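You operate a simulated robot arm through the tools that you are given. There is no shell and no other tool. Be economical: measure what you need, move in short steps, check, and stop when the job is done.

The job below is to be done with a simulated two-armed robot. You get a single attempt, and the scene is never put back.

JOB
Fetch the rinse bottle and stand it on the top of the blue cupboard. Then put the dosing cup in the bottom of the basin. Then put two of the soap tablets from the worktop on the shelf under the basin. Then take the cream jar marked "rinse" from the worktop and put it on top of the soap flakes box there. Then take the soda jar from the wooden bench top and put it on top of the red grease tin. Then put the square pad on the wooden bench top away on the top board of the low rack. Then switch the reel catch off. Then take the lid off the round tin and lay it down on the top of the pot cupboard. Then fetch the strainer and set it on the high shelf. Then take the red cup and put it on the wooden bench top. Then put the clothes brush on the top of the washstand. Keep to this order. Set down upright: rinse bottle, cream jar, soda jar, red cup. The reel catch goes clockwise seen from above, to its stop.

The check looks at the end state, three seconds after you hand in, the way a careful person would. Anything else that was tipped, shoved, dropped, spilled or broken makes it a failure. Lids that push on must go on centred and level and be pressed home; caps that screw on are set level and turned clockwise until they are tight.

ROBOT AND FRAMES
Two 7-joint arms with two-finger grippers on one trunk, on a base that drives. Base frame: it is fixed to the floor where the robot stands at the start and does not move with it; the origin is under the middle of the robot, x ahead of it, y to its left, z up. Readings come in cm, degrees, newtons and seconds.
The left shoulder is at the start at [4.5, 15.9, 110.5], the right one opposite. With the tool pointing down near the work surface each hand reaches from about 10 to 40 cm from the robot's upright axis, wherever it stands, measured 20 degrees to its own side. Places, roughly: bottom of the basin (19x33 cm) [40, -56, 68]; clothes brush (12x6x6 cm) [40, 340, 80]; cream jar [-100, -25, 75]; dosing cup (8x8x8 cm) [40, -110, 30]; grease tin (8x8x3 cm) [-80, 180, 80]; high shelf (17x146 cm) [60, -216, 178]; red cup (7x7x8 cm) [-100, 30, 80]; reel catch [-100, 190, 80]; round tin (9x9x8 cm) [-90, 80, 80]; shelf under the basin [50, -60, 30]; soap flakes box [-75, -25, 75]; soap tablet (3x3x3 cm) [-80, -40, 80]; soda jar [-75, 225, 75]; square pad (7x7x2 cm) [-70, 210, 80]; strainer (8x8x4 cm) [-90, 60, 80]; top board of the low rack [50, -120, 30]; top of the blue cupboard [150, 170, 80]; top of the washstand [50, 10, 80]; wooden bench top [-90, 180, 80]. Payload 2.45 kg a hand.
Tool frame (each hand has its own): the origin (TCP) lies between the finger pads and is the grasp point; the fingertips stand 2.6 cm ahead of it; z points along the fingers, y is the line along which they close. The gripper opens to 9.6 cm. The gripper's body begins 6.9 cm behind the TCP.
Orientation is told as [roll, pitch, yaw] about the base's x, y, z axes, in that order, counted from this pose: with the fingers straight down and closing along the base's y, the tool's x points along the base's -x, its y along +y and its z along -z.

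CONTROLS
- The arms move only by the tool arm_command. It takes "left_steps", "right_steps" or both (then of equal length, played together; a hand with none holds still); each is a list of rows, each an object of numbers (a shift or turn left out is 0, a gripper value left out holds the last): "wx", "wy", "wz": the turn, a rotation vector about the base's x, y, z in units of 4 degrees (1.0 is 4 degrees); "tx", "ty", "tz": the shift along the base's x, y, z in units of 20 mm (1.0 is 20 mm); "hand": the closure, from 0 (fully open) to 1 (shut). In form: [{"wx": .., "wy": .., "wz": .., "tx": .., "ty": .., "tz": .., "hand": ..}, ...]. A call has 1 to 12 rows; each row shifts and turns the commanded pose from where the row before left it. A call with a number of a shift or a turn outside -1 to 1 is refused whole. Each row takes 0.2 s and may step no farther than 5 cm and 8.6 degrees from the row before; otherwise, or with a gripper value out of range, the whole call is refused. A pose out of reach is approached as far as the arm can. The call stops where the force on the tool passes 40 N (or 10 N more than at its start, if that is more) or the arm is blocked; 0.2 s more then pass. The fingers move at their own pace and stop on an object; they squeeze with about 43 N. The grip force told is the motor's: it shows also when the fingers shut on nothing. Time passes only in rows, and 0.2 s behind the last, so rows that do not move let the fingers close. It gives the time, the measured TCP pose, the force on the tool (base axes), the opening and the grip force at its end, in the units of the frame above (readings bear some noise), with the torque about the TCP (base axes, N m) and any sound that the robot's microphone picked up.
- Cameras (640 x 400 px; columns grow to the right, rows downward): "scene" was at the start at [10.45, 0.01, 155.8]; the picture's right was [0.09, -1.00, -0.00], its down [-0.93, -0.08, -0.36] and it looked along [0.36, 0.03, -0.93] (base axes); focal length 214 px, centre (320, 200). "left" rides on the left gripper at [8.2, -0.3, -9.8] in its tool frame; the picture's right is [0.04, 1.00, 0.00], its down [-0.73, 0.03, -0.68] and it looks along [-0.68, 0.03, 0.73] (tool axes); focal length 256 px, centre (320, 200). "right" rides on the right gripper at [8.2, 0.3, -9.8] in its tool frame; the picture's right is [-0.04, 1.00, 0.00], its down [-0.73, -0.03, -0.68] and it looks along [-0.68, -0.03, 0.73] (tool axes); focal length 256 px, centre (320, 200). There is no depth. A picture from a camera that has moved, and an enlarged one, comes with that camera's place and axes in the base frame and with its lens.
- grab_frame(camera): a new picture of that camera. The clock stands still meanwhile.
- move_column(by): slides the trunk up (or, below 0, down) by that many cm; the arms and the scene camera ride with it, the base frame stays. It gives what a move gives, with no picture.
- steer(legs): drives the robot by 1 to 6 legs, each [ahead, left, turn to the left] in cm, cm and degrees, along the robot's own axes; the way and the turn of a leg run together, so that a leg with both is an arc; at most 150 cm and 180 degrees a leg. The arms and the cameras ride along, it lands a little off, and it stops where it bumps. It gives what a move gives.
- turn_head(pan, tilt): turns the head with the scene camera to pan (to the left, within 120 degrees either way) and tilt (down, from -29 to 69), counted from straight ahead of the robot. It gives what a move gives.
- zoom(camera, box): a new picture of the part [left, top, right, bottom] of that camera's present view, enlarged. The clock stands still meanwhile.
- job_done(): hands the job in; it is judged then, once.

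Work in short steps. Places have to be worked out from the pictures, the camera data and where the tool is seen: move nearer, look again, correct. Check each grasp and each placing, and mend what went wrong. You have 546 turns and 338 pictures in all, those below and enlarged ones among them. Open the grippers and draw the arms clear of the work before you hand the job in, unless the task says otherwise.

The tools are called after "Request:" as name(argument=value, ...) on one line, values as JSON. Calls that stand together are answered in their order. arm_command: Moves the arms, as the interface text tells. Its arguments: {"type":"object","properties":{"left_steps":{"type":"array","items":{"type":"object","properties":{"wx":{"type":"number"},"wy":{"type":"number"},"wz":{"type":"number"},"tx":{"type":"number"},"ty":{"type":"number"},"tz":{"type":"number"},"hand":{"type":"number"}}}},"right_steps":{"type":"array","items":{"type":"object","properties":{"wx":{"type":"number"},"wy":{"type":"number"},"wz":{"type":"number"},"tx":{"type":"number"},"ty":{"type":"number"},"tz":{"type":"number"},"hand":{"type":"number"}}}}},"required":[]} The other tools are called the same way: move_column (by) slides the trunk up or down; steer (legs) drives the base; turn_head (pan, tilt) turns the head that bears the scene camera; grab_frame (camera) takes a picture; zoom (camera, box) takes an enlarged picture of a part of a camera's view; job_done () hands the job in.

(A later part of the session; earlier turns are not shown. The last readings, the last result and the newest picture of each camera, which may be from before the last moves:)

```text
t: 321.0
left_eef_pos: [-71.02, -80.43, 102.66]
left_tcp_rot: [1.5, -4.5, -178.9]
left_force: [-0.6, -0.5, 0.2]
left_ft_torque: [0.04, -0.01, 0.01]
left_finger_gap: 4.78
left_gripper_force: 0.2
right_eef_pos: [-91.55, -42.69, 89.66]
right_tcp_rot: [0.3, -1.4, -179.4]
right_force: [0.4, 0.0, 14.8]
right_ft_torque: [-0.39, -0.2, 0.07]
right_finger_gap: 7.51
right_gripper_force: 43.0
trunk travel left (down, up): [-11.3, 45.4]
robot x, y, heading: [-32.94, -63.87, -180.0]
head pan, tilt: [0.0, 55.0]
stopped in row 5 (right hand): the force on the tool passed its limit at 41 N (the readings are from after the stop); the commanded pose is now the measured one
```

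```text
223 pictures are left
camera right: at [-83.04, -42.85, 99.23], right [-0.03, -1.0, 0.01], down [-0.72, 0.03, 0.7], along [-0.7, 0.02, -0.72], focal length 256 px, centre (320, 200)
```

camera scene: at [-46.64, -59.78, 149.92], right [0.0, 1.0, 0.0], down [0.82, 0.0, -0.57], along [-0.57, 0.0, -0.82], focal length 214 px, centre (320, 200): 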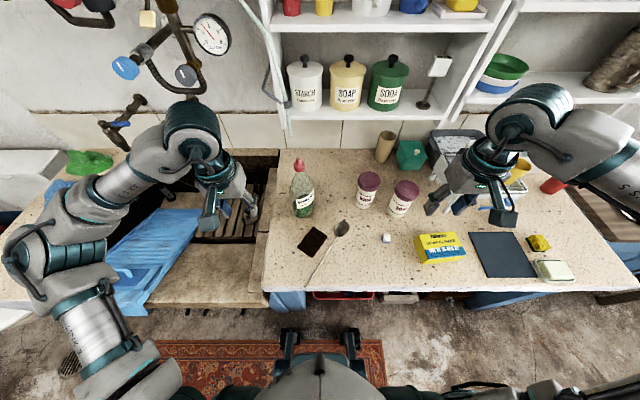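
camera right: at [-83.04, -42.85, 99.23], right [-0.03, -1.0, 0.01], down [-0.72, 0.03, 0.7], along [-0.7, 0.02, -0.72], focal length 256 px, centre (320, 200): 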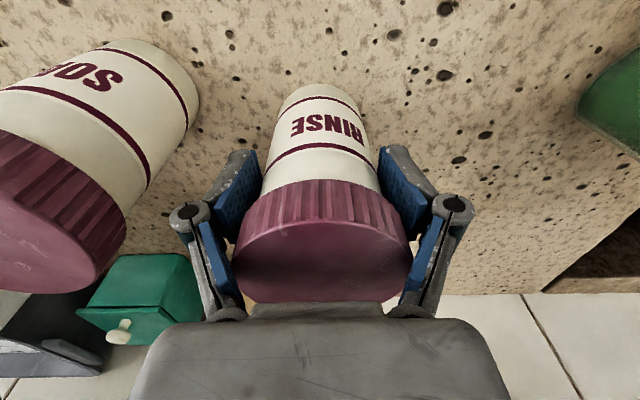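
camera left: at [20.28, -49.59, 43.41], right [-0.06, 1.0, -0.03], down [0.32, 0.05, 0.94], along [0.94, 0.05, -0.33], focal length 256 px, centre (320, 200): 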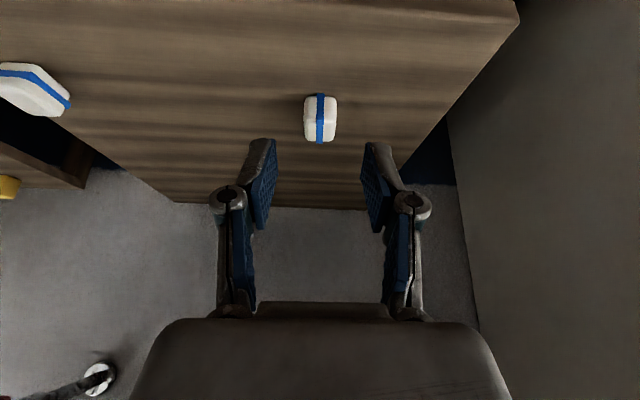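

Same result; the grip is on the ribbed lid. I test a small lift of 2 cm and look whether jar and lid come up together.

Request:
arm_command(right_steps=[{"tz": 0.3}, {"tz": 0.5}, {"tz": 0.5}, {}])

Request:
grab_frame(camera="right")

Request:
zoom(camera="scene", box=[300, 120, 460, 240])

```text
t: 322.0
left_eef_pos: [-71.07, -80.46, 102.56]
left_tcp_rot: [1.5, -4.5, -178.8]
left_force: [0.7, -0.4, 0.0]
left_ft_torque: [-0.01, 0.0, -0.01]
left_finger_gap: 4.79
left_gripper_force: 0.1
right_eef_pos: [-91.58, -42.51, 91.92]
right_tcp_rot: [0.1, -1.2, -179.5]
right_force: [0.0, -0.9, -3.7]
right_ft_torque: [-0.01, -0.08, -0.03]
right_finger_gap: 7.21
right_gripper_force: 42.8
trunk travel left (down, up): [-11.3, 45.4]
robot x, y, heading: [-32.75, -63.91, -179.7]
head pan, tilt: [0.0, 55.0]
```

```text
222 pictures are left
camera right: at [-83.19, -42.76, 101.67], right [-0.03, -1.0, 0.0], down [-0.72, 0.03, 0.69], along [-0.69, 0.02, -0.72], focal length 256 px, centre (320, 200)
```

right: 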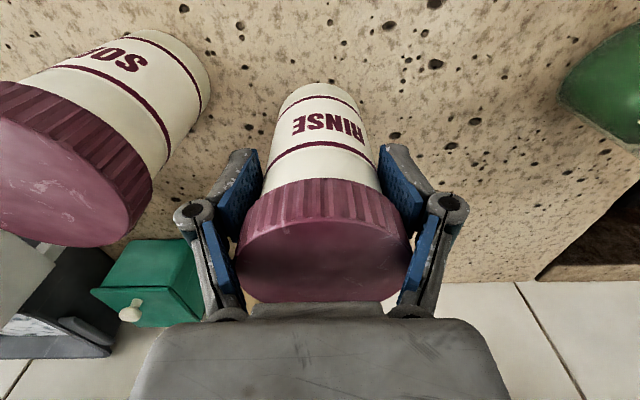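

```text
3.33 times, centred on (380, 180) of scene
camera zoom: at [-60.96, -63.71, 139.19], right [0.0, 1.0, 0.0], down [0.83, 0.0, -0.56], along [-0.56, 0.0, -0.83], focal length 715 px, centre (120, 267)
```

zoom: 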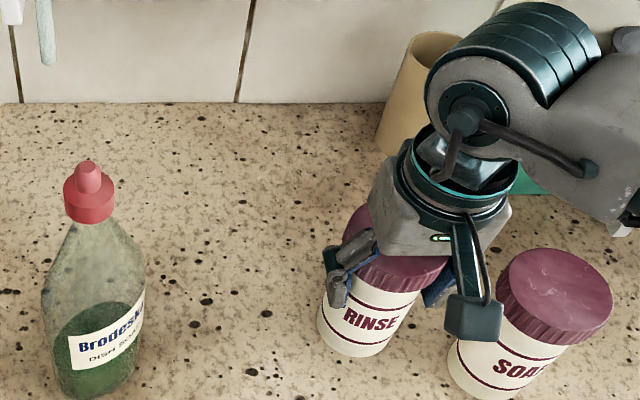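

The jar came up whole. I lift to z ~107 and draw it back toward x −76.

Request:
arm_command(right_steps=[{"tz": 0.6}, {"tz": 1}, {"tz": 1}, {"tz": 1}, {"tz": 1}, {"tz": 1, "tx": 0.3}, {"tz": 1, "tx": 0.6}, {"tx": 1, "tz": 0.6}, {"tx": 1}, {"tx": 1}, {"tx": 1}, {"tx": 1}])

Request:
arm_command(right_steps=[{"tx": 1}, {"tx": 1}, {"tx": 0.5}, {}])

Request:
grab_frame(camera="scene")

Request:
grab_frame(camera="right")

```text
t: 324.6
left_eef_pos: [-70.91, -80.28, 102.69]
left_tcp_rot: [1.5, -4.7, -178.7]
left_force: [0.1, 0.4, 0.0]
left_ft_torque: [0.01, -0.01, 0.0]
left_finger_gap: 4.8
left_gripper_force: 0.1
right_eef_pos: [-79.21, -42.07, 106.23]
right_tcp_rot: [0.2, -1.3, -179.5]
right_force: [-0.5, 0.1, -3.0]
right_ft_torque: [0.04, -0.03, -0.03]
right_finger_gap: 7.17
right_gripper_force: 42.9
right hand out of reach, approached as far as the arm can: row 6
trunk travel left (down, up): [-11.3, 45.4]
robot x, y, heading: [-32.97, -63.8, -180.2]
head pan, tilt: [0.0, 55.0]
```

```text
t: 325.6
left_eef_pos: [-71.03, -80.42, 102.73]
left_tcp_rot: [1.5, -4.6, -178.8]
left_force: [0.1, -0.7, 0.4]
left_ft_torque: [0.01, 0.02, 0.04]
left_finger_gap: 4.84
left_gripper_force: 0.1
right_eef_pos: [-74.41, -42.14, 106.25]
right_tcp_rot: [0.2, -1.3, -179.6]
right_force: [0.2, 0.8, -3.2]
right_ft_torque: [0.0, -0.07, -0.02]
right_finger_gap: 7.18
right_gripper_force: 42.7
trunk travel left (down, up): [-11.3, 45.4]
robot x, y, heading: [-32.98, -63.62, -179.7]
head pan, tilt: [0.0, 55.0]
```

```text
220 pictures are left
camera scene: at [-60.81, -63.68, 139.23], right [0.0, 1.0, 0.0], down [0.83, 0.0, -0.56], along [-0.56, 0.0, -0.83], focal length 214 px, centre (320, 200)
```

scene: 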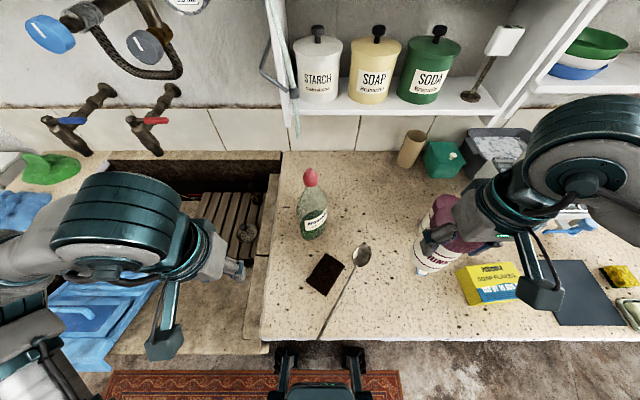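

```text
219 pictures are left
camera right: at [-66.04, -42.34, 115.95], right [-0.03, -1.0, 0.0], down [-0.72, 0.03, 0.69], along [-0.69, 0.02, -0.72], focal length 256 px, centre (320, 200)
```

right: 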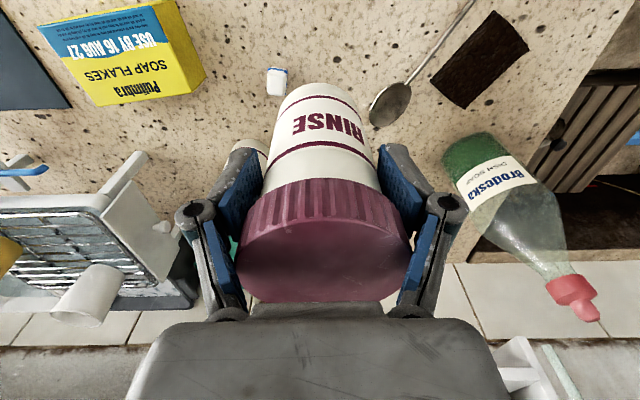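

I zoom at the soap flakes box for its top face.

Request:
zoom(camera="scene", box=[440, 250, 540, 320])

Request:
zoom(camera="right", box=[0, 0, 300, 190])

```text
5.71 times, centred on (490, 285) of scene
camera zoom: at [-60.81, -63.68, 139.23], right [0.0, 1.0, 0.0], down [0.83, 0.0, -0.56], along [-0.56, 0.0, -0.83], focal length 1226 px, centre (-651, -286)
```

zoom: 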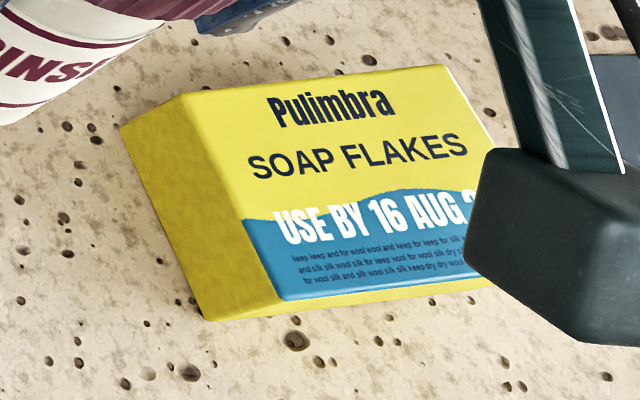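

```text
2.11 times, centred on (150, 95) of right
camera zoom: at [-66.04, -42.34, 115.95], right [-0.03, -1.0, 0.0], down [-0.72, 0.03, 0.69], along [-0.69, 0.02, -0.72], focal length 539 px, centre (678, 421)
```

zoom: 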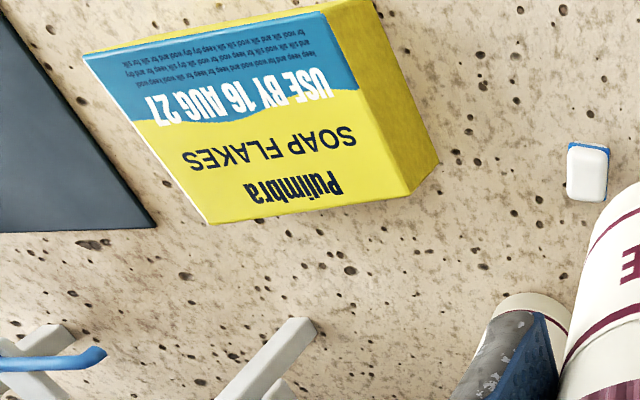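

Box top: z≈85, centre about [-73.9, -20.3], 9×12.5 cm. I drive 22 cm to the robot's right so the jar comes over it, then let it settle.

Request:
steer(legs=[[0, -22, 0]])

Request:
arm_command(right_steps=[{}, {}, {}, {}, {}, {}, {}, {}, {}, {}])

Request:
grab_frame(camera="right")

Request:
grab_frame(camera="scene")

```text
t: 327.3
left_eef_pos: [-71.21, -58.39, 102.64]
left_tcp_rot: [1.6, -4.5, -178.9]
left_force: [0.2, 0.6, 0.6]
left_ft_torque: [0.0, 0.02, -0.03]
left_finger_gap: 4.83
left_gripper_force: 0.1
right_eef_pos: [-74.46, -20.21, 106.26]
right_tcp_rot: [0.2, -1.3, -179.6]
right_force: [0.1, 0.1, -3.1]
right_ft_torque: [0.01, -0.08, 0.03]
right_finger_gap: 7.14
right_gripper_force: 43.1
trunk travel left (down, up): [-11.3, 45.4]
robot x, y, heading: [-32.86, -42.06, 180.1]
head pan, tilt: [0.0, 55.0]
```

```text
t: 329.5
left_eef_pos: [-70.43, -58.72, 102.91]
left_tcp_rot: [1.3, -4.9, -179.0]
left_force: [0.0, 0.3, 0.0]
left_ft_torque: [0.0, -0.03, -0.01]
left_finger_gap: 4.8
left_gripper_force: 0.2
right_eef_pos: [-73.59, -20.49, 106.62]
right_tcp_rot: [0.0, -1.6, -179.9]
right_force: [0.5, 0.7, -3.2]
right_ft_torque: [-0.02, -0.06, 0.02]
right_finger_gap: 7.12
right_gripper_force: 42.6
trunk travel left (down, up): [-11.3, 45.4]
robot x, y, heading: [-32.81, -41.77, 179.9]
head pan, tilt: [0.0, 55.0]
```

```text
216 pictures are left
camera right: at [-65.09, -20.7, 116.23], right [-0.04, -1.0, 0.0], down [-0.71, 0.03, 0.7], along [-0.7, 0.02, -0.71], focal length 256 px, centre (320, 200)
```

right: 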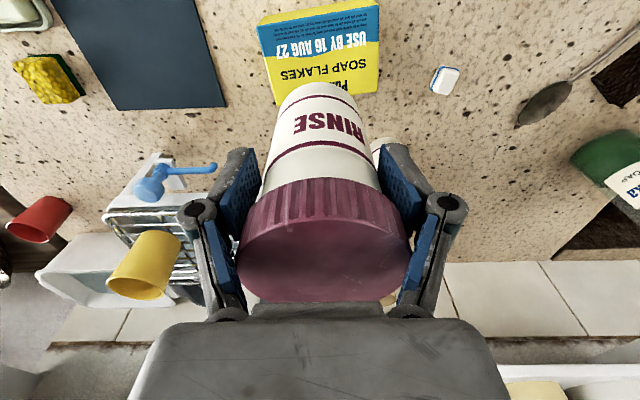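

```text
215 pictures are left
camera scene: at [-60.52, -40.9, 139.24], right [0.0, 1.0, -0.01], down [0.82, -0.01, -0.57], along [-0.57, 0.0, -0.82], focal length 214 px, centre (320, 200)
```

scene: 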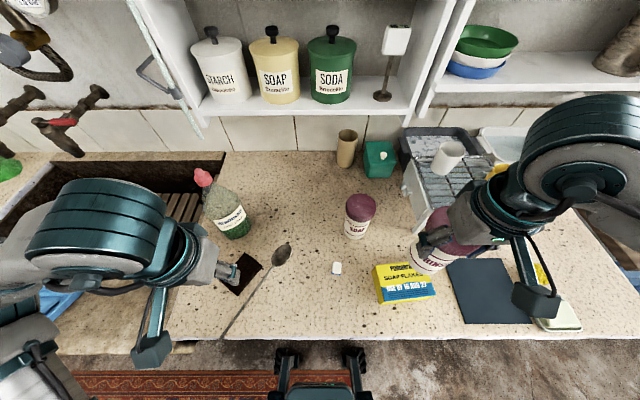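

Aligned with the box centre. I level the pitch and descend to z ~96.

Request:
arm_command(right_steps=[{"tz": -0.5, "wy": -0.35, "tx": -0.1}, {"tz": -1}, {"tz": -1}, {"tz": -1}, {"tz": -1}, {"tz": -0.7}, {}, {}])

Request:
grab_frame(camera="right")

Request:
zoom(camera="scene", box=[340, 180, 500, 320])

```text
t: 331.3
left_eef_pos: [-70.46, -58.9, 102.8]
left_tcp_rot: [1.2, -4.9, -179.0]
left_force: [0.9, 0.2, 0.2]
left_ft_torque: [0.05, 0.0, 0.01]
left_finger_gap: 4.82
left_gripper_force: 0.1
right_eef_pos: [-73.87, -20.65, 96.24]
right_tcp_rot: [-0.2, -0.4, -179.6]
right_force: [0.4, -0.2, -3.3]
right_ft_torque: [0.0, -0.06, 0.0]
right_finger_gap: 7.07
right_gripper_force: 42.8
trunk travel left (down, up): [-11.3, 45.4]
robot x, y, heading: [-33.03, -41.75, 179.5]
head pan, tilt: [0.0, 55.0]
```

```text
214 pictures are left
camera right: at [-65.52, -21.0, 106.06], right [-0.04, -1.0, 0.0], down [-0.73, 0.02, 0.68], along [-0.68, 0.03, -0.73], focal length 256 px, centre (320, 200)
```

right: 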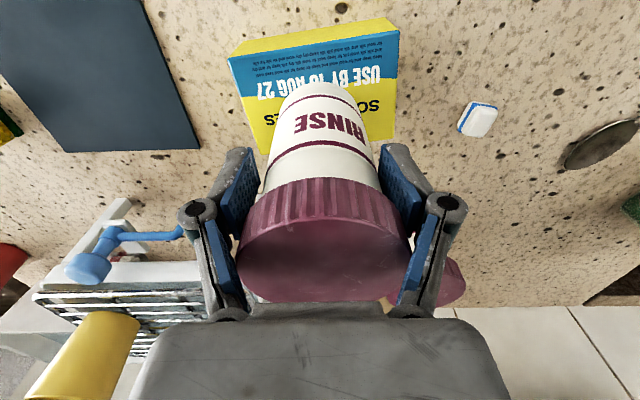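

```text
2.86 times, centred on (420, 250) of scene
camera zoom: at [-60.53, -40.91, 139.24], right [0.0, 1.0, -0.01], down [0.82, -0.01, -0.57], along [-0.57, 0.0, -0.82], focal length 613 px, centre (34, 57)
```

zoom: 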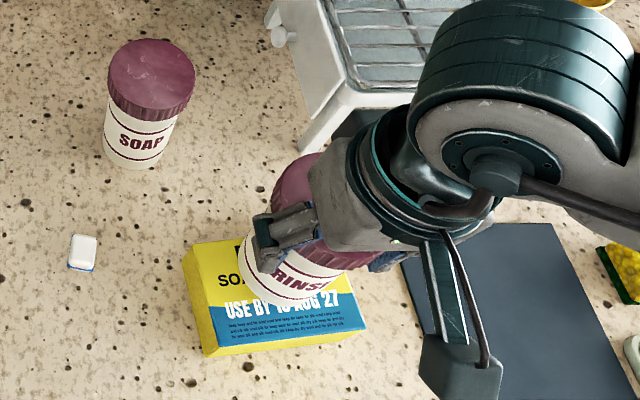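

I lower gently to contact.

Request:
arm_command(right_steps=[{"tz": -0.25}, {"tz": -0.2}, {"tz": -0.15}, {"tz": -0.15}, {}])

```text
t: 332.4
left_eef_pos: [-69.78, -59.44, 102.93]
left_tcp_rot: [0.9, -5.3, -178.9]
left_force: [-0.2, 0.0, 0.8]
left_ft_torque: [-0.02, 0.0, 0.01]
left_finger_gap: 4.82
left_gripper_force: 0.1
right_eef_pos: [-73.31, -21.4, 95.26]
right_tcp_rot: [-0.2, -1.0, -179.6]
right_force: [5.0, -2.2, 11.1]
right_ft_torque: [-0.52, -0.15, 0.16]
right_finger_gap: 7.22
right_gripper_force: 42.8
trunk travel left (down, up): [-11.3, 45.4]
robot x, y, heading: [-32.94, -41.51, 179.9]
head pan, tilt: [0.0, 55.0]
stopped in row 5 (right hand): the force on the tool passed its limit at 42 N (the readings are from after the stop); the commanded pose is now the measured one
```

Contact. I open and rise straight up.

Request:
arm_command(right_steps=[{"hand": 0.1}, {"hand": 0}, {"hand": 0}, {"tz": 0.4}, {"tz": 0.8}, {"tz": 1}, {"tz": 1}, {"tz": 1}, {"tz": 1}, {"tz": 1}])

Request:
grab_frame(camera="right")

Request:
zoom(camera="scene", box=[340, 180, 500, 320])

```text
t: 334.6
left_eef_pos: [-69.65, -59.41, 102.95]
left_tcp_rot: [0.8, -5.3, -179.0]
left_force: [0.9, 0.1, -0.1]
left_ft_torque: [0.01, 0.01, -0.02]
left_finger_gap: 4.78
left_gripper_force: 0.1
right_eef_pos: [-73.32, -21.31, 107.82]
right_tcp_rot: [-0.3, -1.1, -179.8]
right_force: [-0.4, -0.8, -0.5]
right_ft_torque: [-0.01, 0.02, -0.04]
right_finger_gap: 9.59
right_gripper_force: 0.0
trunk travel left (down, up): [-11.3, 45.4]
robot x, y, heading: [-32.8, -41.95, 179.7]
head pan, tilt: [0.0, 55.0]
```

```text
212 pictures are left
camera right: at [-64.96, -21.6, 117.56], right [-0.03, -1.0, 0.0], down [-0.72, 0.02, 0.69], along [-0.69, 0.03, -0.72], focal length 256 px, centre (320, 200)
```

right: 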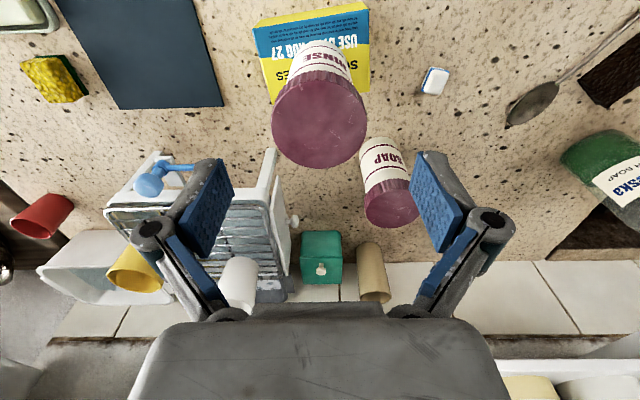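

```text
2.86 times, centred on (420, 250) of scene
camera zoom: at [-60.43, -41.21, 139.27], right [0.0, 1.0, 0.0], down [0.82, 0.0, -0.57], along [-0.57, 0.0, -0.82], focal length 613 px, centre (34, 57)
```

zoom: 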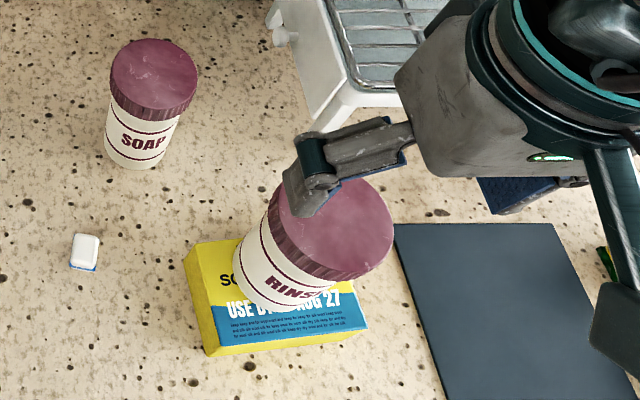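

The RINSE jar stands on the soap flakes box. Next the wooden bench at y≈180–225: I back off and drive along the room (robot's right).

Request:
steer(legs=[[-22, 0, 0], [0, -120, 0]])

Request:
grab_frame(camera="scene")

Request:
turn_head(pan=-50, tilt=40)

Request:
grab_frame(camera="scene")

```text
t: 342.0
left_eef_pos: [-48.2, 59.45, 102.95]
left_tcp_rot: [0.9, -5.3, -178.3]
left_force: [0.1, 0.9, 0.2]
left_ft_torque: [-0.03, -0.02, 0.0]
left_finger_gap: 4.8
left_gripper_force: 0.1
right_eef_pos: [-52.39, 97.53, 107.78]
right_tcp_rot: [-0.3, -1.1, -179.1]
right_force: [-1.0, -0.6, 0.7]
right_ft_torque: [0.01, -0.01, -0.01]
right_finger_gap: 9.6
right_gripper_force: 0.0
trunk travel left (down, up): [-11.3, 45.4]
robot x, y, heading: [-12.06, 77.93, -179.5]
head pan, tilt: [0.0, 55.0]
```

```text
210 pictures are left
camera scene: at [-38.78, 77.33, 139.27], right [-0.01, 1.0, 0.0], down [0.82, 0.01, -0.57], along [-0.57, 0.0, -0.82], focal length 214 px, centre (320, 200)
```

scene: 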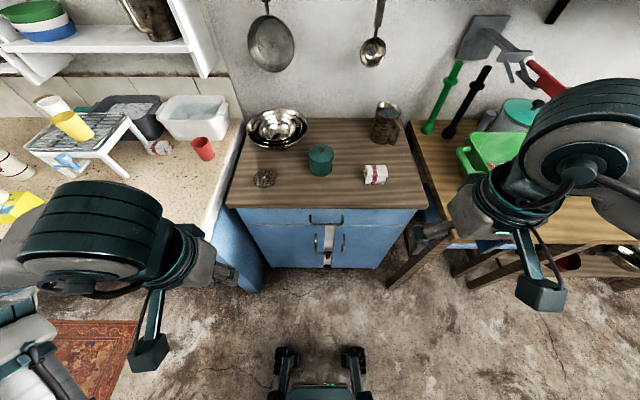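

```text
t: 343.1
left_eef_pos: [-47.93, 59.52, 102.96]
left_tcp_rot: [0.9, -5.6, -178.5]
left_force: [0.2, 0.4, 0.0]
left_ft_torque: [-0.02, 0.01, 0.0]
left_finger_gap: 4.81
left_gripper_force: 0.0
right_eef_pos: [-52.0, 97.58, 107.89]
right_tcp_rot: [-0.3, -1.3, -179.2]
right_force: [1.0, 0.8, -0.5]
right_ft_torque: [0.03, -0.02, 0.05]
right_finger_gap: 9.62
right_gripper_force: 0.0
trunk travel left (down, up): [-11.3, 45.4]
robot x, y, heading: [-12.0, 77.36, -179.4]
head pan, tilt: [-50.0, 40.0]
```

```text
209 pictures are left
camera scene: at [-37.09, 83.84, 141.35], right [0.76, 0.65, 0.0], down [0.42, -0.49, -0.76], along [-0.49, 0.58, -0.65], focal length 214 px, centre (320, 200)
```

scene: 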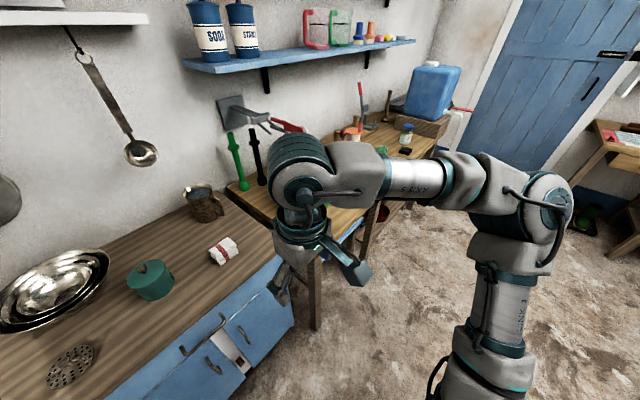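

The blue pot cupboard with green round tin and strainer is here. I go on 115 cm to the bench.

Request:
steer(legs=[[0, -115, -0.5]])

Request:
turn_head(pan=0, tilt=50)

Request:
grab_frame(camera="scene")

```text
t: 349.1
left_eef_pos: [-49.4, 176.1, 102.93]
left_tcp_rot: [0.7, -5.6, -177.5]
left_force: [-0.4, 0.1, -0.3]
left_ft_torque: [0.01, -0.03, -0.02]
left_finger_gap: 4.8
left_gripper_force: 0.0
right_eef_pos: [-54.03, 214.19, 107.81]
right_tcp_rot: [-0.4, -1.4, -178.4]
right_force: [0.0, -1.2, 0.3]
right_ft_torque: [0.02, 0.01, 0.01]
right_finger_gap: 9.58
right_gripper_force: 0.1
trunk travel left (down, up): [-11.3, 45.4]
robot x, y, heading: [-13.29, 195.21, -178.8]
head pan, tilt: [-50.0, 40.0]
```

```text
t: 350.3
left_eef_pos: [-49.14, 176.33, 103.04]
left_tcp_rot: [0.8, -5.7, -177.4]
left_force: [0.2, 0.8, -0.2]
left_ft_torque: [0.03, -0.03, -0.01]
left_finger_gap: 4.8
left_gripper_force: 0.0
right_eef_pos: [-53.52, 214.35, 108.1]
right_tcp_rot: [-0.3, -1.5, -178.3]
right_force: [-0.6, -0.1, 0.2]
right_ft_torque: [0.0, -0.04, -0.02]
right_finger_gap: 9.61
right_gripper_force: 0.0
trunk travel left (down, up): [-11.3, 45.4]
robot x, y, heading: [-13.43, 195.23, -178.6]
head pan, tilt: [0.0, 50.0]
```

```text
208 pictures are left
camera scene: at [-41.02, 194.35, 139.93], right [-0.02, 1.0, 0.0], down [0.77, 0.02, -0.64], along [-0.64, -0.01, -0.77], focal length 214 px, centre (320, 200)
```

scene: 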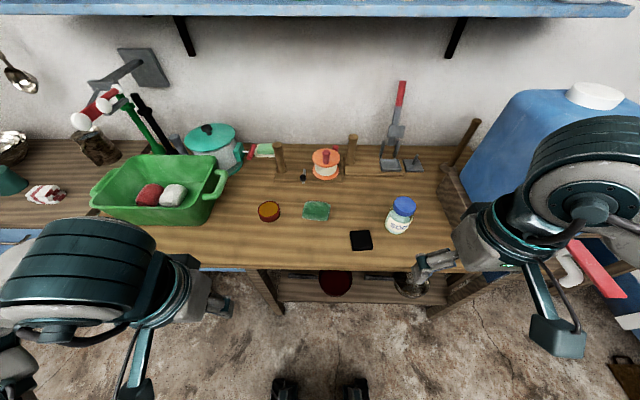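

Request:
zoom(camera="scene", box=[240, 70, 460, 270])

```text
2.00 times, centred on (350, 170) of scene
camera zoom: at [-41.02, 194.35, 139.93], right [-0.02, 1.0, 0.0], down [0.77, 0.02, -0.64], along [-0.64, -0.01, -0.77], focal length 429 px, centre (260, 260)
```

zoom: 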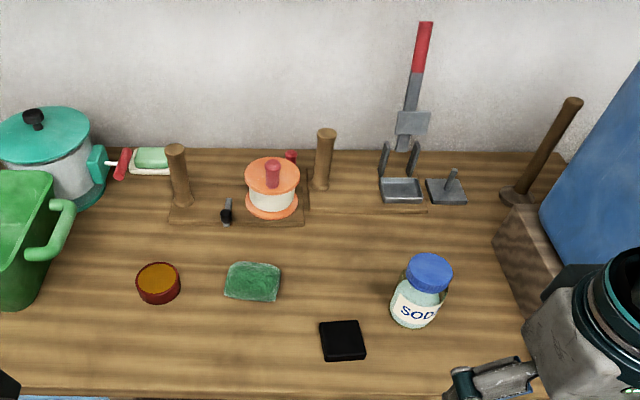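

I look to the right to see the blue can's extent relative to the right arm.

Request:
turn_head(pan=-55, tilt=45)

Request:
grab_frame(camera="scene")

```text
t: 351.5
left_eef_pos: [-49.11, 176.38, 103.13]
left_tcp_rot: [0.8, -5.7, -177.5]
left_force: [-0.1, 0.0, -0.7]
left_ft_torque: [0.0, 0.02, 0.01]
left_finger_gap: 4.79
left_gripper_force: 0.0
right_eef_pos: [-53.72, 214.47, 108.14]
right_tcp_rot: [-0.3, -1.5, -178.3]
right_force: [0.3, -0.3, 0.1]
right_ft_torque: [-0.01, -0.02, 0.01]
right_finger_gap: 9.59
right_gripper_force: 0.0
trunk travel left (down, up): [-11.3, 45.4]
robot x, y, heading: [-13.68, 195.04, -178.7]
head pan, tilt: [-55.0, 45.0]
```

```text
206 pictures are left
camera scene: at [-38.14, 201.12, 140.63], right [0.81, 0.59, 0.0], down [0.42, -0.57, -0.71], along [-0.42, 0.57, -0.71], focal length 214 px, centre (320, 200)
```

scene: 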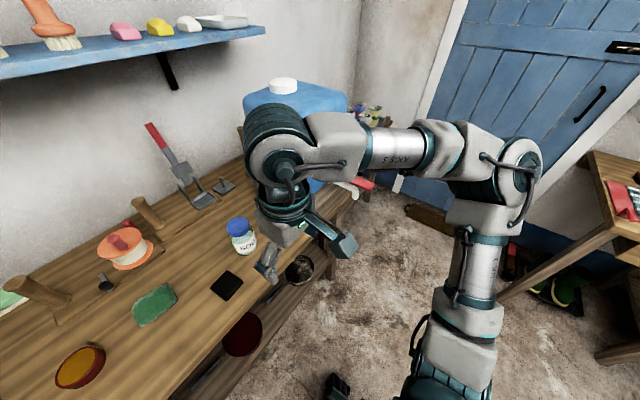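

The can is behind; there's room. I drive 12 cm ahead and bring the right hand toward the soda jar.

Request:
steer(legs=[[12, 0, -1.3]])

Request:
arm_command(right_steps=[{"tx": -0.5, "ty": 0.2}, {"tx": -1, "ty": 0.3, "tz": -0.3}, {"tx": -1, "ty": 0.3, "tz": -0.3}, {"tx": -0.7, "ty": 0.2, "tz": -0.3}, {"tz": -0.5}, {}, {}, {}])

Request:
grab_frame(camera="right")

Request:
grab_frame(camera="scene")

```text
t: 352.8
left_eef_pos: [-61.3, 177.22, 103.15]
left_tcp_rot: [0.8, -5.8, -178.9]
left_force: [-1.0, -0.2, 0.0]
left_ft_torque: [0.0, -0.02, 0.03]
left_finger_gap: 4.81
left_gripper_force: 0.1
right_eef_pos: [-64.86, 215.39, 108.15]
right_tcp_rot: [-0.3, -1.5, -179.7]
right_force: [0.0, -0.2, 0.3]
right_ft_torque: [0.02, -0.08, 0.02]
right_finger_gap: 9.6
right_gripper_force: 0.0
trunk travel left (down, up): [-11.3, 45.4]
robot x, y, heading: [-25.13, 194.92, 179.8]
head pan, tilt: [-55.0, 45.0]
```

```text
t: 354.6
left_eef_pos: [-60.87, 177.06, 103.32]
left_tcp_rot: [0.8, -5.9, -179.0]
left_force: [-0.1, 0.0, 0.6]
left_ft_torque: [-0.02, -0.03, 0.01]
left_finger_gap: 4.8
left_gripper_force: 0.0
right_eef_pos: [-70.91, 217.27, 105.26]
right_tcp_rot: [-0.3, -1.7, -179.7]
right_force: [-0.7, 0.0, 0.1]
right_ft_torque: [-0.02, 0.05, -0.01]
right_finger_gap: 9.61
right_gripper_force: 0.1
trunk travel left (down, up): [-11.3, 45.4]
robot x, y, heading: [-25.74, 194.56, 180.1]
head pan, tilt: [-55.0, 45.0]
```

```text
205 pictures are left
camera right: at [-62.43, 216.99, 114.99], right [-0.03, -1.0, 0.0], down [-0.71, 0.02, 0.7], along [-0.7, 0.03, -0.71], focal length 256 px, centre (320, 200)
```

right: 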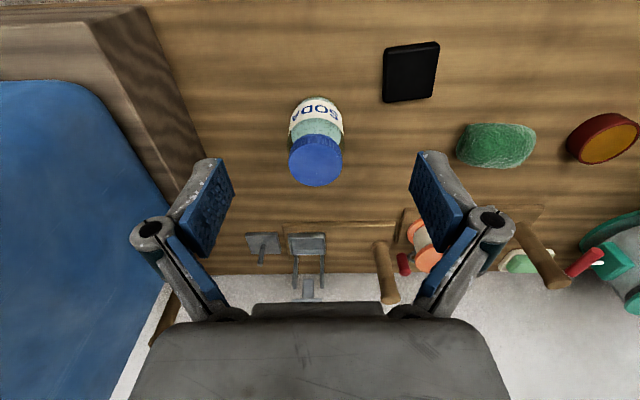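

```text
204 pictures are left
camera scene: at [-49.75, 201.6, 140.63], right [0.82, 0.57, 0.0], down [0.41, -0.58, -0.7], along [-0.4, 0.58, -0.71], focal length 214 px, centre (320, 200)
```

scene: 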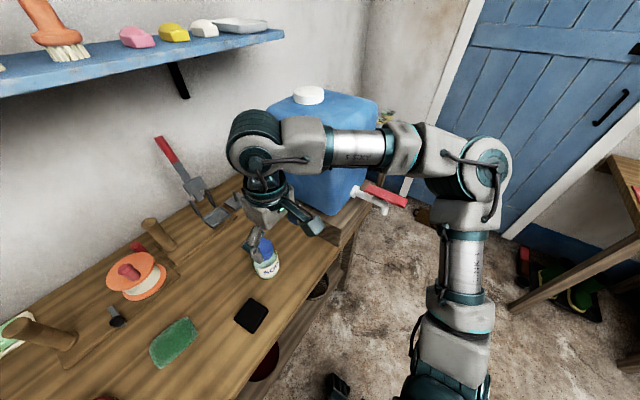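

Soda jar lid at [-79.7, 218.2, 91], about 6.3 cm wide. I move over it at z ~97.

Request:
arm_command(right_steps=[{"tx": -0.8, "ty": 0.2, "wy": -0.4}, {"tx": -1, "ty": 0.3}, {"tx": -1, "tz": -0.5}, {"tx": -0.8, "tz": -1}, {"tx": -0.6, "tz": -1}, {"tz": -1}, {"tz": -0.5}, {}, {}])

Request:
grab_frame(camera="right")

```text
t: 356.6
left_eef_pos: [-60.91, 177.12, 103.36]
left_tcp_rot: [0.9, -6.0, -178.9]
left_force: [0.7, -0.2, 0.8]
left_ft_torque: [0.01, -0.01, -0.01]
left_finger_gap: 4.79
left_gripper_force: 0.1
right_eef_pos: [-79.33, 218.25, 97.49]
right_tcp_rot: [-0.3, -0.1, -179.6]
right_force: [0.8, -0.6, 0.2]
right_ft_torque: [0.01, -0.01, 0.02]
right_finger_gap: 9.61
right_gripper_force: 0.0
trunk travel left (down, up): [-11.3, 45.4]
robot x, y, heading: [-25.15, 194.75, 179.7]
head pan, tilt: [-55.0, 45.0]
```

```text
203 pictures are left
camera right: at [-71.09, 217.91, 107.28], right [-0.03, -1.0, -0.01], down [-0.73, 0.02, 0.68], along [-0.68, 0.03, -0.73], focal length 256 px, centre (320, 200)
```

right: 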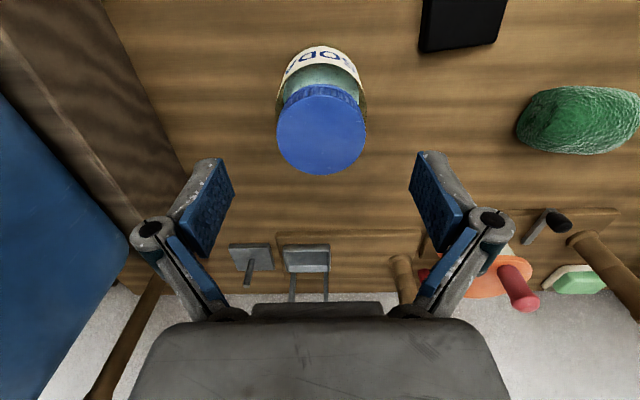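

Centred. I descend to z 85.3 and close on the body.

Request:
arm_command(right_steps=[{"tz": -0.8, "tx": -0.1}, {"tz": -1}, {"tz": -1}, {"tz": -1}, {"tz": -1}, {"tz": -0.8}, {"tz": -0.5}, {}, {"hand": 1}, {"hand": 1}, {"hand": 1}])

Request:
grab_frame(camera="right")

```text
t: 359.0
left_eef_pos: [-60.85, 177.14, 103.43]
left_tcp_rot: [0.8, -6.0, -178.9]
left_force: [0.1, 0.5, -0.5]
left_ft_torque: [0.0, 0.01, 0.0]
left_finger_gap: 4.8
left_gripper_force: 0.0
right_eef_pos: [-79.39, 218.28, 85.33]
right_tcp_rot: [-0.3, -0.4, -179.7]
right_force: [-6.1, 3.6, 24.0]
right_ft_torque: [0.15, 0.03, -0.04]
right_finger_gap: 7.88
right_gripper_force: 43.1
trunk travel left (down, up): [-11.3, 45.4]
robot x, y, heading: [-25.13, 194.73, 179.9]
head pan, tilt: [-55.0, 45.0]
```

```text
202 pictures are left
camera right: at [-71.16, 217.95, 95.2], right [-0.03, -1.0, -0.01], down [-0.73, 0.02, 0.68], along [-0.68, 0.03, -0.73], focal length 256 px, centre (320, 200)
```

right: 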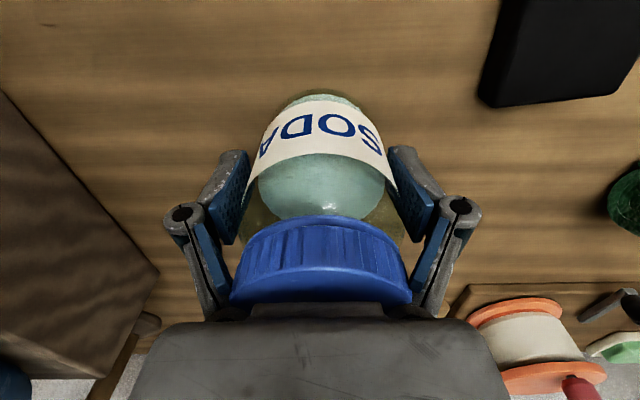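

Gripped on the body (7.9 cm). I lift 3 cm to test.

Request:
arm_command(right_steps=[{"tz": 0.3}, {"tz": 0.6}, {"tz": 0.7}, {}])

Request:
grab_frame(camera="right")

```text
t: 360.0
left_eef_pos: [-61.07, 177.12, 103.24]
left_tcp_rot: [0.8, -5.7, -178.9]
left_force: [0.4, 0.2, 0.3]
left_ft_torque: [-0.01, 0.0, 0.01]
left_finger_gap: 4.84
left_gripper_force: 0.0
right_eef_pos: [-79.52, 218.4, 88.32]
right_tcp_rot: [-0.3, 0.0, -179.7]
right_force: [0.2, -0.8, -3.1]
right_ft_torque: [0.02, -0.05, -0.03]
right_finger_gap: 7.87
right_gripper_force: 42.9
trunk travel left (down, up): [-11.3, 45.4]
robot x, y, heading: [-25.16, 194.96, 179.8]
head pan, tilt: [-55.0, 45.0]
```

```text
201 pictures are left
camera right: at [-71.34, 218.04, 98.23], right [-0.03, -1.0, -0.01], down [-0.73, 0.02, 0.68], along [-0.68, 0.03, -0.73], focal length 256 px, centre (320, 200)
```

right: 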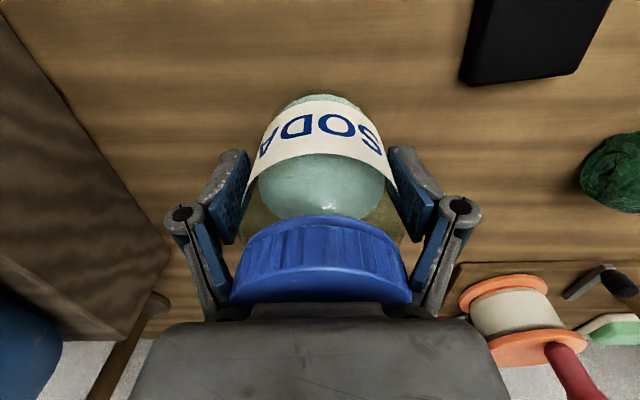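

Held. I lift to z ~105 and drive 41 cm to the robot's left (toward the grease tin), 3 ahead.

Request:
arm_command(right_steps=[{"tz": 0.6}, {"tz": 1}, {"tz": 1}, {"tz": 1}, {"tz": 1}, {"tz": 1}, {"tz": 1}, {"tz": 1}, {"tz": 0.6, "tx": 0.3}], left_steps=[{"tz": 0.5}, {"tz": 0.5}, {"tz": 0.5, "wy": -0.4}, {"wy": -0.4}, {"wy": -0.4}, {}, {}, {}, {}])

Request:
steer(legs=[[3, 41, 0]])

Request:
arm_command(right_steps=[{}, {}, {}, {}, {}, {}, {}, {}])

Request:
grab_frame(camera="right")

Request:
turn_head(pan=-15, tilt=60)

Request:
grab_frame(camera="scene")

```text
t: 362.0
left_eef_pos: [-60.8, 177.15, 106.36]
left_tcp_rot: [1.0, -1.2, -178.9]
left_force: [0.8, 0.2, 0.6]
left_ft_torque: [-0.01, 0.01, 0.0]
left_finger_gap: 4.81
left_gripper_force: 0.0
right_eef_pos: [-78.92, 218.31, 104.84]
right_tcp_rot: [-0.3, -0.1, -179.6]
right_force: [-0.8, -0.7, -3.1]
right_ft_torque: [0.02, -0.05, -0.01]
right_finger_gap: 7.83
right_gripper_force: 43.1
trunk travel left (down, up): [-11.3, 45.4]
robot x, y, heading: [-25.07, 195.28, 179.5]
head pan, tilt: [-55.0, 45.0]
```

```text
t: 364.5
left_eef_pos: [-63.82, 135.87, 106.35]
left_tcp_rot: [1.0, -1.1, -178.5]
left_force: [0.2, 0.4, 0.3]
left_ft_torque: [0.03, 0.01, -0.02]
left_finger_gap: 4.79
left_gripper_force: 0.0
right_eef_pos: [-82.04, 176.99, 104.73]
right_tcp_rot: [-0.2, -0.1, -179.2]
right_force: [0.3, 0.6, -3.7]
right_ft_torque: [0.01, -0.03, -0.01]
right_finger_gap: 7.85
right_gripper_force: 42.8
trunk travel left (down, up): [-11.3, 45.4]
robot x, y, heading: [-28.21, 153.51, -179.5]
head pan, tilt: [-55.0, 45.0]
```

```text
t: 366.3
left_eef_pos: [-63.34, 136.03, 106.45]
left_tcp_rot: [0.9, -1.3, -178.5]
left_force: [-0.3, 0.6, -0.5]
left_ft_torque: [-0.03, 0.01, -0.01]
left_finger_gap: 4.81
left_gripper_force: 0.0
right_eef_pos: [-81.64, 176.96, 104.93]
right_tcp_rot: [-0.2, -0.2, -179.3]
right_force: [0.5, -0.7, -3.3]
right_ft_torque: [-0.02, -0.02, 0.01]
right_finger_gap: 7.82
right_gripper_force: 42.8
trunk travel left (down, up): [-11.3, 45.4]
robot x, y, heading: [-27.98, 153.54, -179.5]
head pan, tilt: [-55.0, 45.0]
```

```text
200 pictures are left
camera right: at [-73.3, 176.72, 114.83], right [-0.03, -1.0, 0.0], down [-0.73, 0.02, 0.68], along [-0.68, 0.02, -0.73], focal length 256 px, centre (320, 200)
```

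right: 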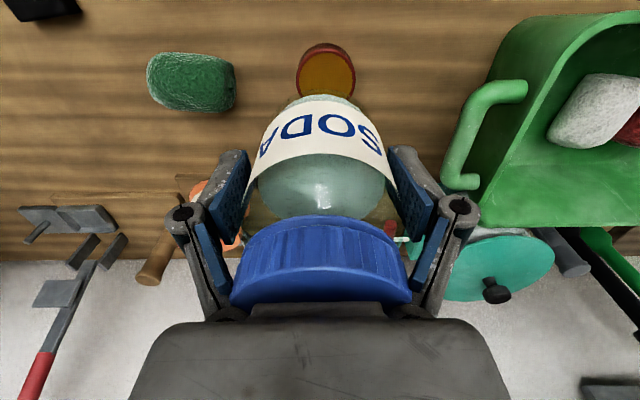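

```text
t: 367.4
left_eef_pos: [-63.18, 135.88, 106.47]
left_tcp_rot: [1.0, -1.3, -178.4]
left_force: [0.0, -1.1, 0.0]
left_ft_torque: [0.02, 0.01, -0.01]
left_finger_gap: 4.84
left_gripper_force: 0.0
right_eef_pos: [-81.56, 176.97, 104.9]
right_tcp_rot: [-0.2, -0.4, -179.3]
right_force: [-0.2, -1.0, -3.4]
right_ft_torque: [0.0, 0.0, -0.01]
right_finger_gap: 7.86
right_gripper_force: 43.5
trunk travel left (down, up): [-11.3, 45.4]
robot x, y, heading: [-28.01, 153.68, -179.7]
head pan, tilt: [-15.0, 60.0]
```

```text
199 pictures are left
camera scene: at [-54.54, 155.3, 138.65], right [0.25, 0.97, 0.0], down [0.84, -0.22, -0.5], along [-0.48, 0.13, -0.87], focal length 214 px, centre (320, 200)
```

scene: 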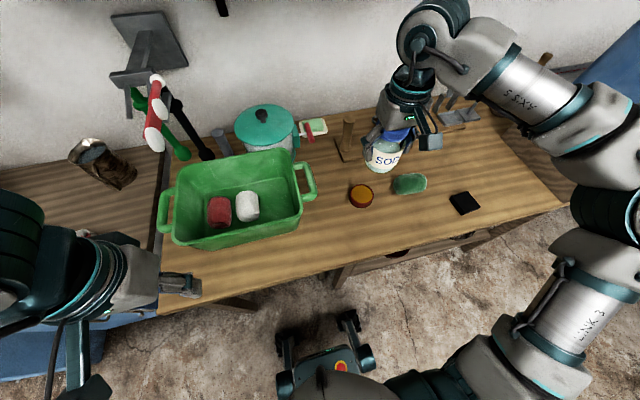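

Tin centre at about [-83.6, 176.2]. I align and descend to z ~91, then look.

Request:
arm_command(right_steps=[{"tx": -0.5, "ty": -0.2}, {"tx": -0.5, "ty": -0.2}, {"tz": -0.8}, {"tz": -1}, {"tz": -1}, {"tz": -1}, {"tz": -1}, {"tz": -1}, {"tz": -0.8}, {}, {}])

Request:
grab_frame(camera="right")

Request:
zoom(camera="scene", box=[290, 90, 470, 230])

```text
t: 369.8
left_eef_pos: [-63.22, 135.93, 106.45]
left_tcp_rot: [1.0, -1.3, -178.5]
left_force: [-1.6, -0.1, -0.1]
left_ft_torque: [0.03, 0.0, 0.0]
left_finger_gap: 4.78
left_gripper_force: 0.1
right_eef_pos: [-83.49, 176.24, 91.82]
right_tcp_rot: [-0.2, -0.3, -179.3]
right_force: [-0.3, 1.0, -2.9]
right_ft_torque: [-0.01, 0.03, 0.02]
right_finger_gap: 7.85
right_gripper_force: 43.1
trunk travel left (down, up): [-11.3, 45.4]
robot x, y, heading: [-28.12, 153.86, -179.7]
head pan, tilt: [-15.0, 60.0]
```

```text
198 pictures are left
camera right: at [-75.26, 175.92, 101.63], right [-0.03, -1.0, 0.0], down [-0.73, 0.02, 0.68], along [-0.68, 0.02, -0.73], focal length 256 px, centre (320, 200)
```

right: 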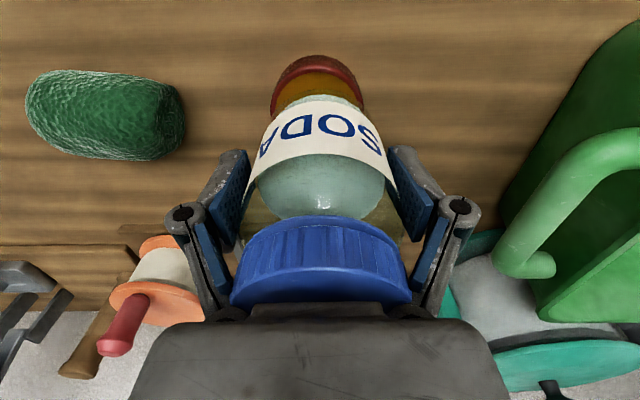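

```text
2.86 times, centred on (380, 160) of scene
camera zoom: at [-54.57, 155.29, 138.64], right [0.25, 0.97, 0.0], down [0.84, -0.22, -0.49], along [-0.48, 0.13, -0.87], focal length 613 px, centre (149, 314)
```

zoom: 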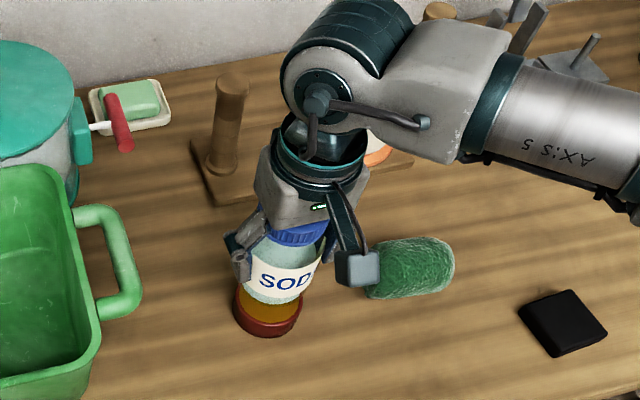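

Aligned. I lower gently to contact.

Request:
arm_command(right_steps=[{"tz": -0.6}, {"tz": -0.5}, {"tz": -0.25}, {"tz": -0.2}, {"tz": -0.15}, {}])

```text
t: 371.2
left_eef_pos: [-63.31, 135.89, 106.51]
left_tcp_rot: [1.0, -1.3, -178.6]
left_force: [0.2, -0.3, 0.0]
left_ft_torque: [-0.01, 0.05, -0.01]
left_finger_gap: 4.8
left_gripper_force: 0.0
right_eef_pos: [-83.53, 176.14, 88.32]
right_tcp_rot: [-0.2, -0.3, -179.3]
right_force: [0.0, 0.1, -2.6]
right_ft_torque: [0.0, 0.02, 0.03]
right_finger_gap: 7.85
right_gripper_force: 42.9
trunk travel left (down, up): [-11.3, 45.4]
robot x, y, heading: [-28.16, 153.93, -179.9]
head pan, tilt: [-15.0, 60.0]
```

Request:
arm_command(right_steps=[{"tz": -0.15}, {"tz": -0.15}, {"tz": -0.15}, {}])

```text
t: 372.0
left_eef_pos: [-62.9, 135.82, 106.64]
left_tcp_rot: [1.0, -1.6, -178.5]
left_force: [-0.2, 0.4, 0.4]
left_ft_torque: [-0.03, 0.01, 0.0]
left_finger_gap: 4.77
left_gripper_force: 0.1
right_eef_pos: [-83.34, 175.99, 88.39]
right_tcp_rot: [-0.1, -1.1, -179.3]
right_force: [6.7, 1.4, 16.6]
right_ft_torque: [0.18, -0.84, 0.01]
right_finger_gap: 7.86
right_gripper_force: 43.5
trunk travel left (down, up): [-11.3, 45.4]
robot x, y, heading: [-28.06, 153.72, -180.0]
head pan, tilt: [-15.0, 60.0]
stopped in row 3 (right hand): the force on the tool passed its limit at 44 N (the readings are from after the stop); the commanded pose is now the measured one
```

Contact. I level by 1°, then open and rise.

Request:
arm_command(right_steps=[{"wy": -0.2, "tz": 0.05}, {}, {"hand": 0.1}, {"hand": 0}, {"hand": 0}, {"tz": 0.4}, {"tz": 0.8}, {"tz": 1}, {"tz": 1}, {"tz": 1}, {"tz": 1}, {"tz": 1}])

Request:
grab_frame(camera="right")

Request:
zoom(camera="scene", box=[290, 90, 470, 230])

```text
t: 374.6
left_eef_pos: [-62.92, 135.83, 106.63]
left_tcp_rot: [1.0, -1.6, -178.5]
left_force: [0.8, 1.1, 0.1]
left_ft_torque: [-0.01, 0.04, -0.02]
left_finger_gap: 4.79
left_gripper_force: 0.1
right_eef_pos: [-83.38, 176.11, 100.74]
right_tcp_rot: [-0.1, -0.3, -179.3]
right_force: [0.6, -0.8, -0.8]
right_ft_torque: [-0.01, -0.02, -0.02]
right_finger_gap: 9.57
right_gripper_force: 0.0
trunk travel left (down, up): [-11.3, 45.4]
robot x, y, heading: [-27.89, 153.68, -179.8]
head pan, tilt: [-15.0, 60.0]
```

```text
196 pictures are left
camera right: at [-75.15, 175.83, 110.54], right [-0.03, -1.0, 0.0], down [-0.73, 0.02, 0.68], along [-0.68, 0.02, -0.73], focal length 256 px, centre (320, 200)
```

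right: 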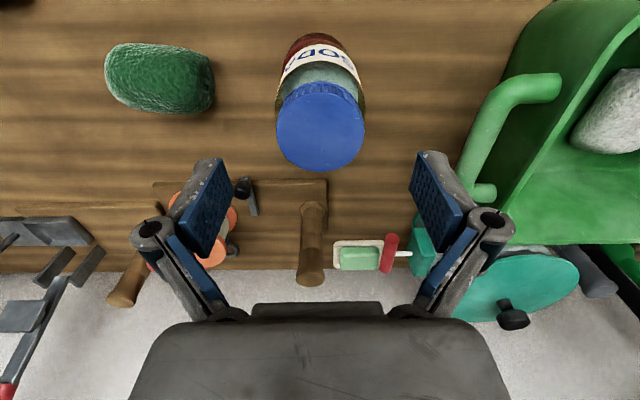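

```text
2.86 times, centred on (380, 160) of scene
camera zoom: at [-54.5, 155.26, 138.66], right [0.25, 0.97, 0.0], down [0.84, -0.22, -0.5], along [-0.48, 0.13, -0.87], focal length 613 px, centre (149, 314)
```

zoom: 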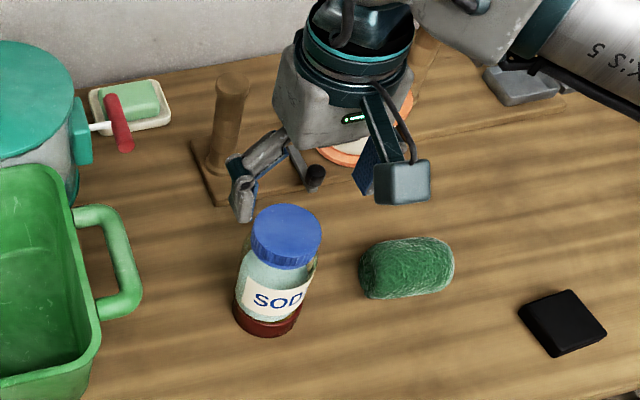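

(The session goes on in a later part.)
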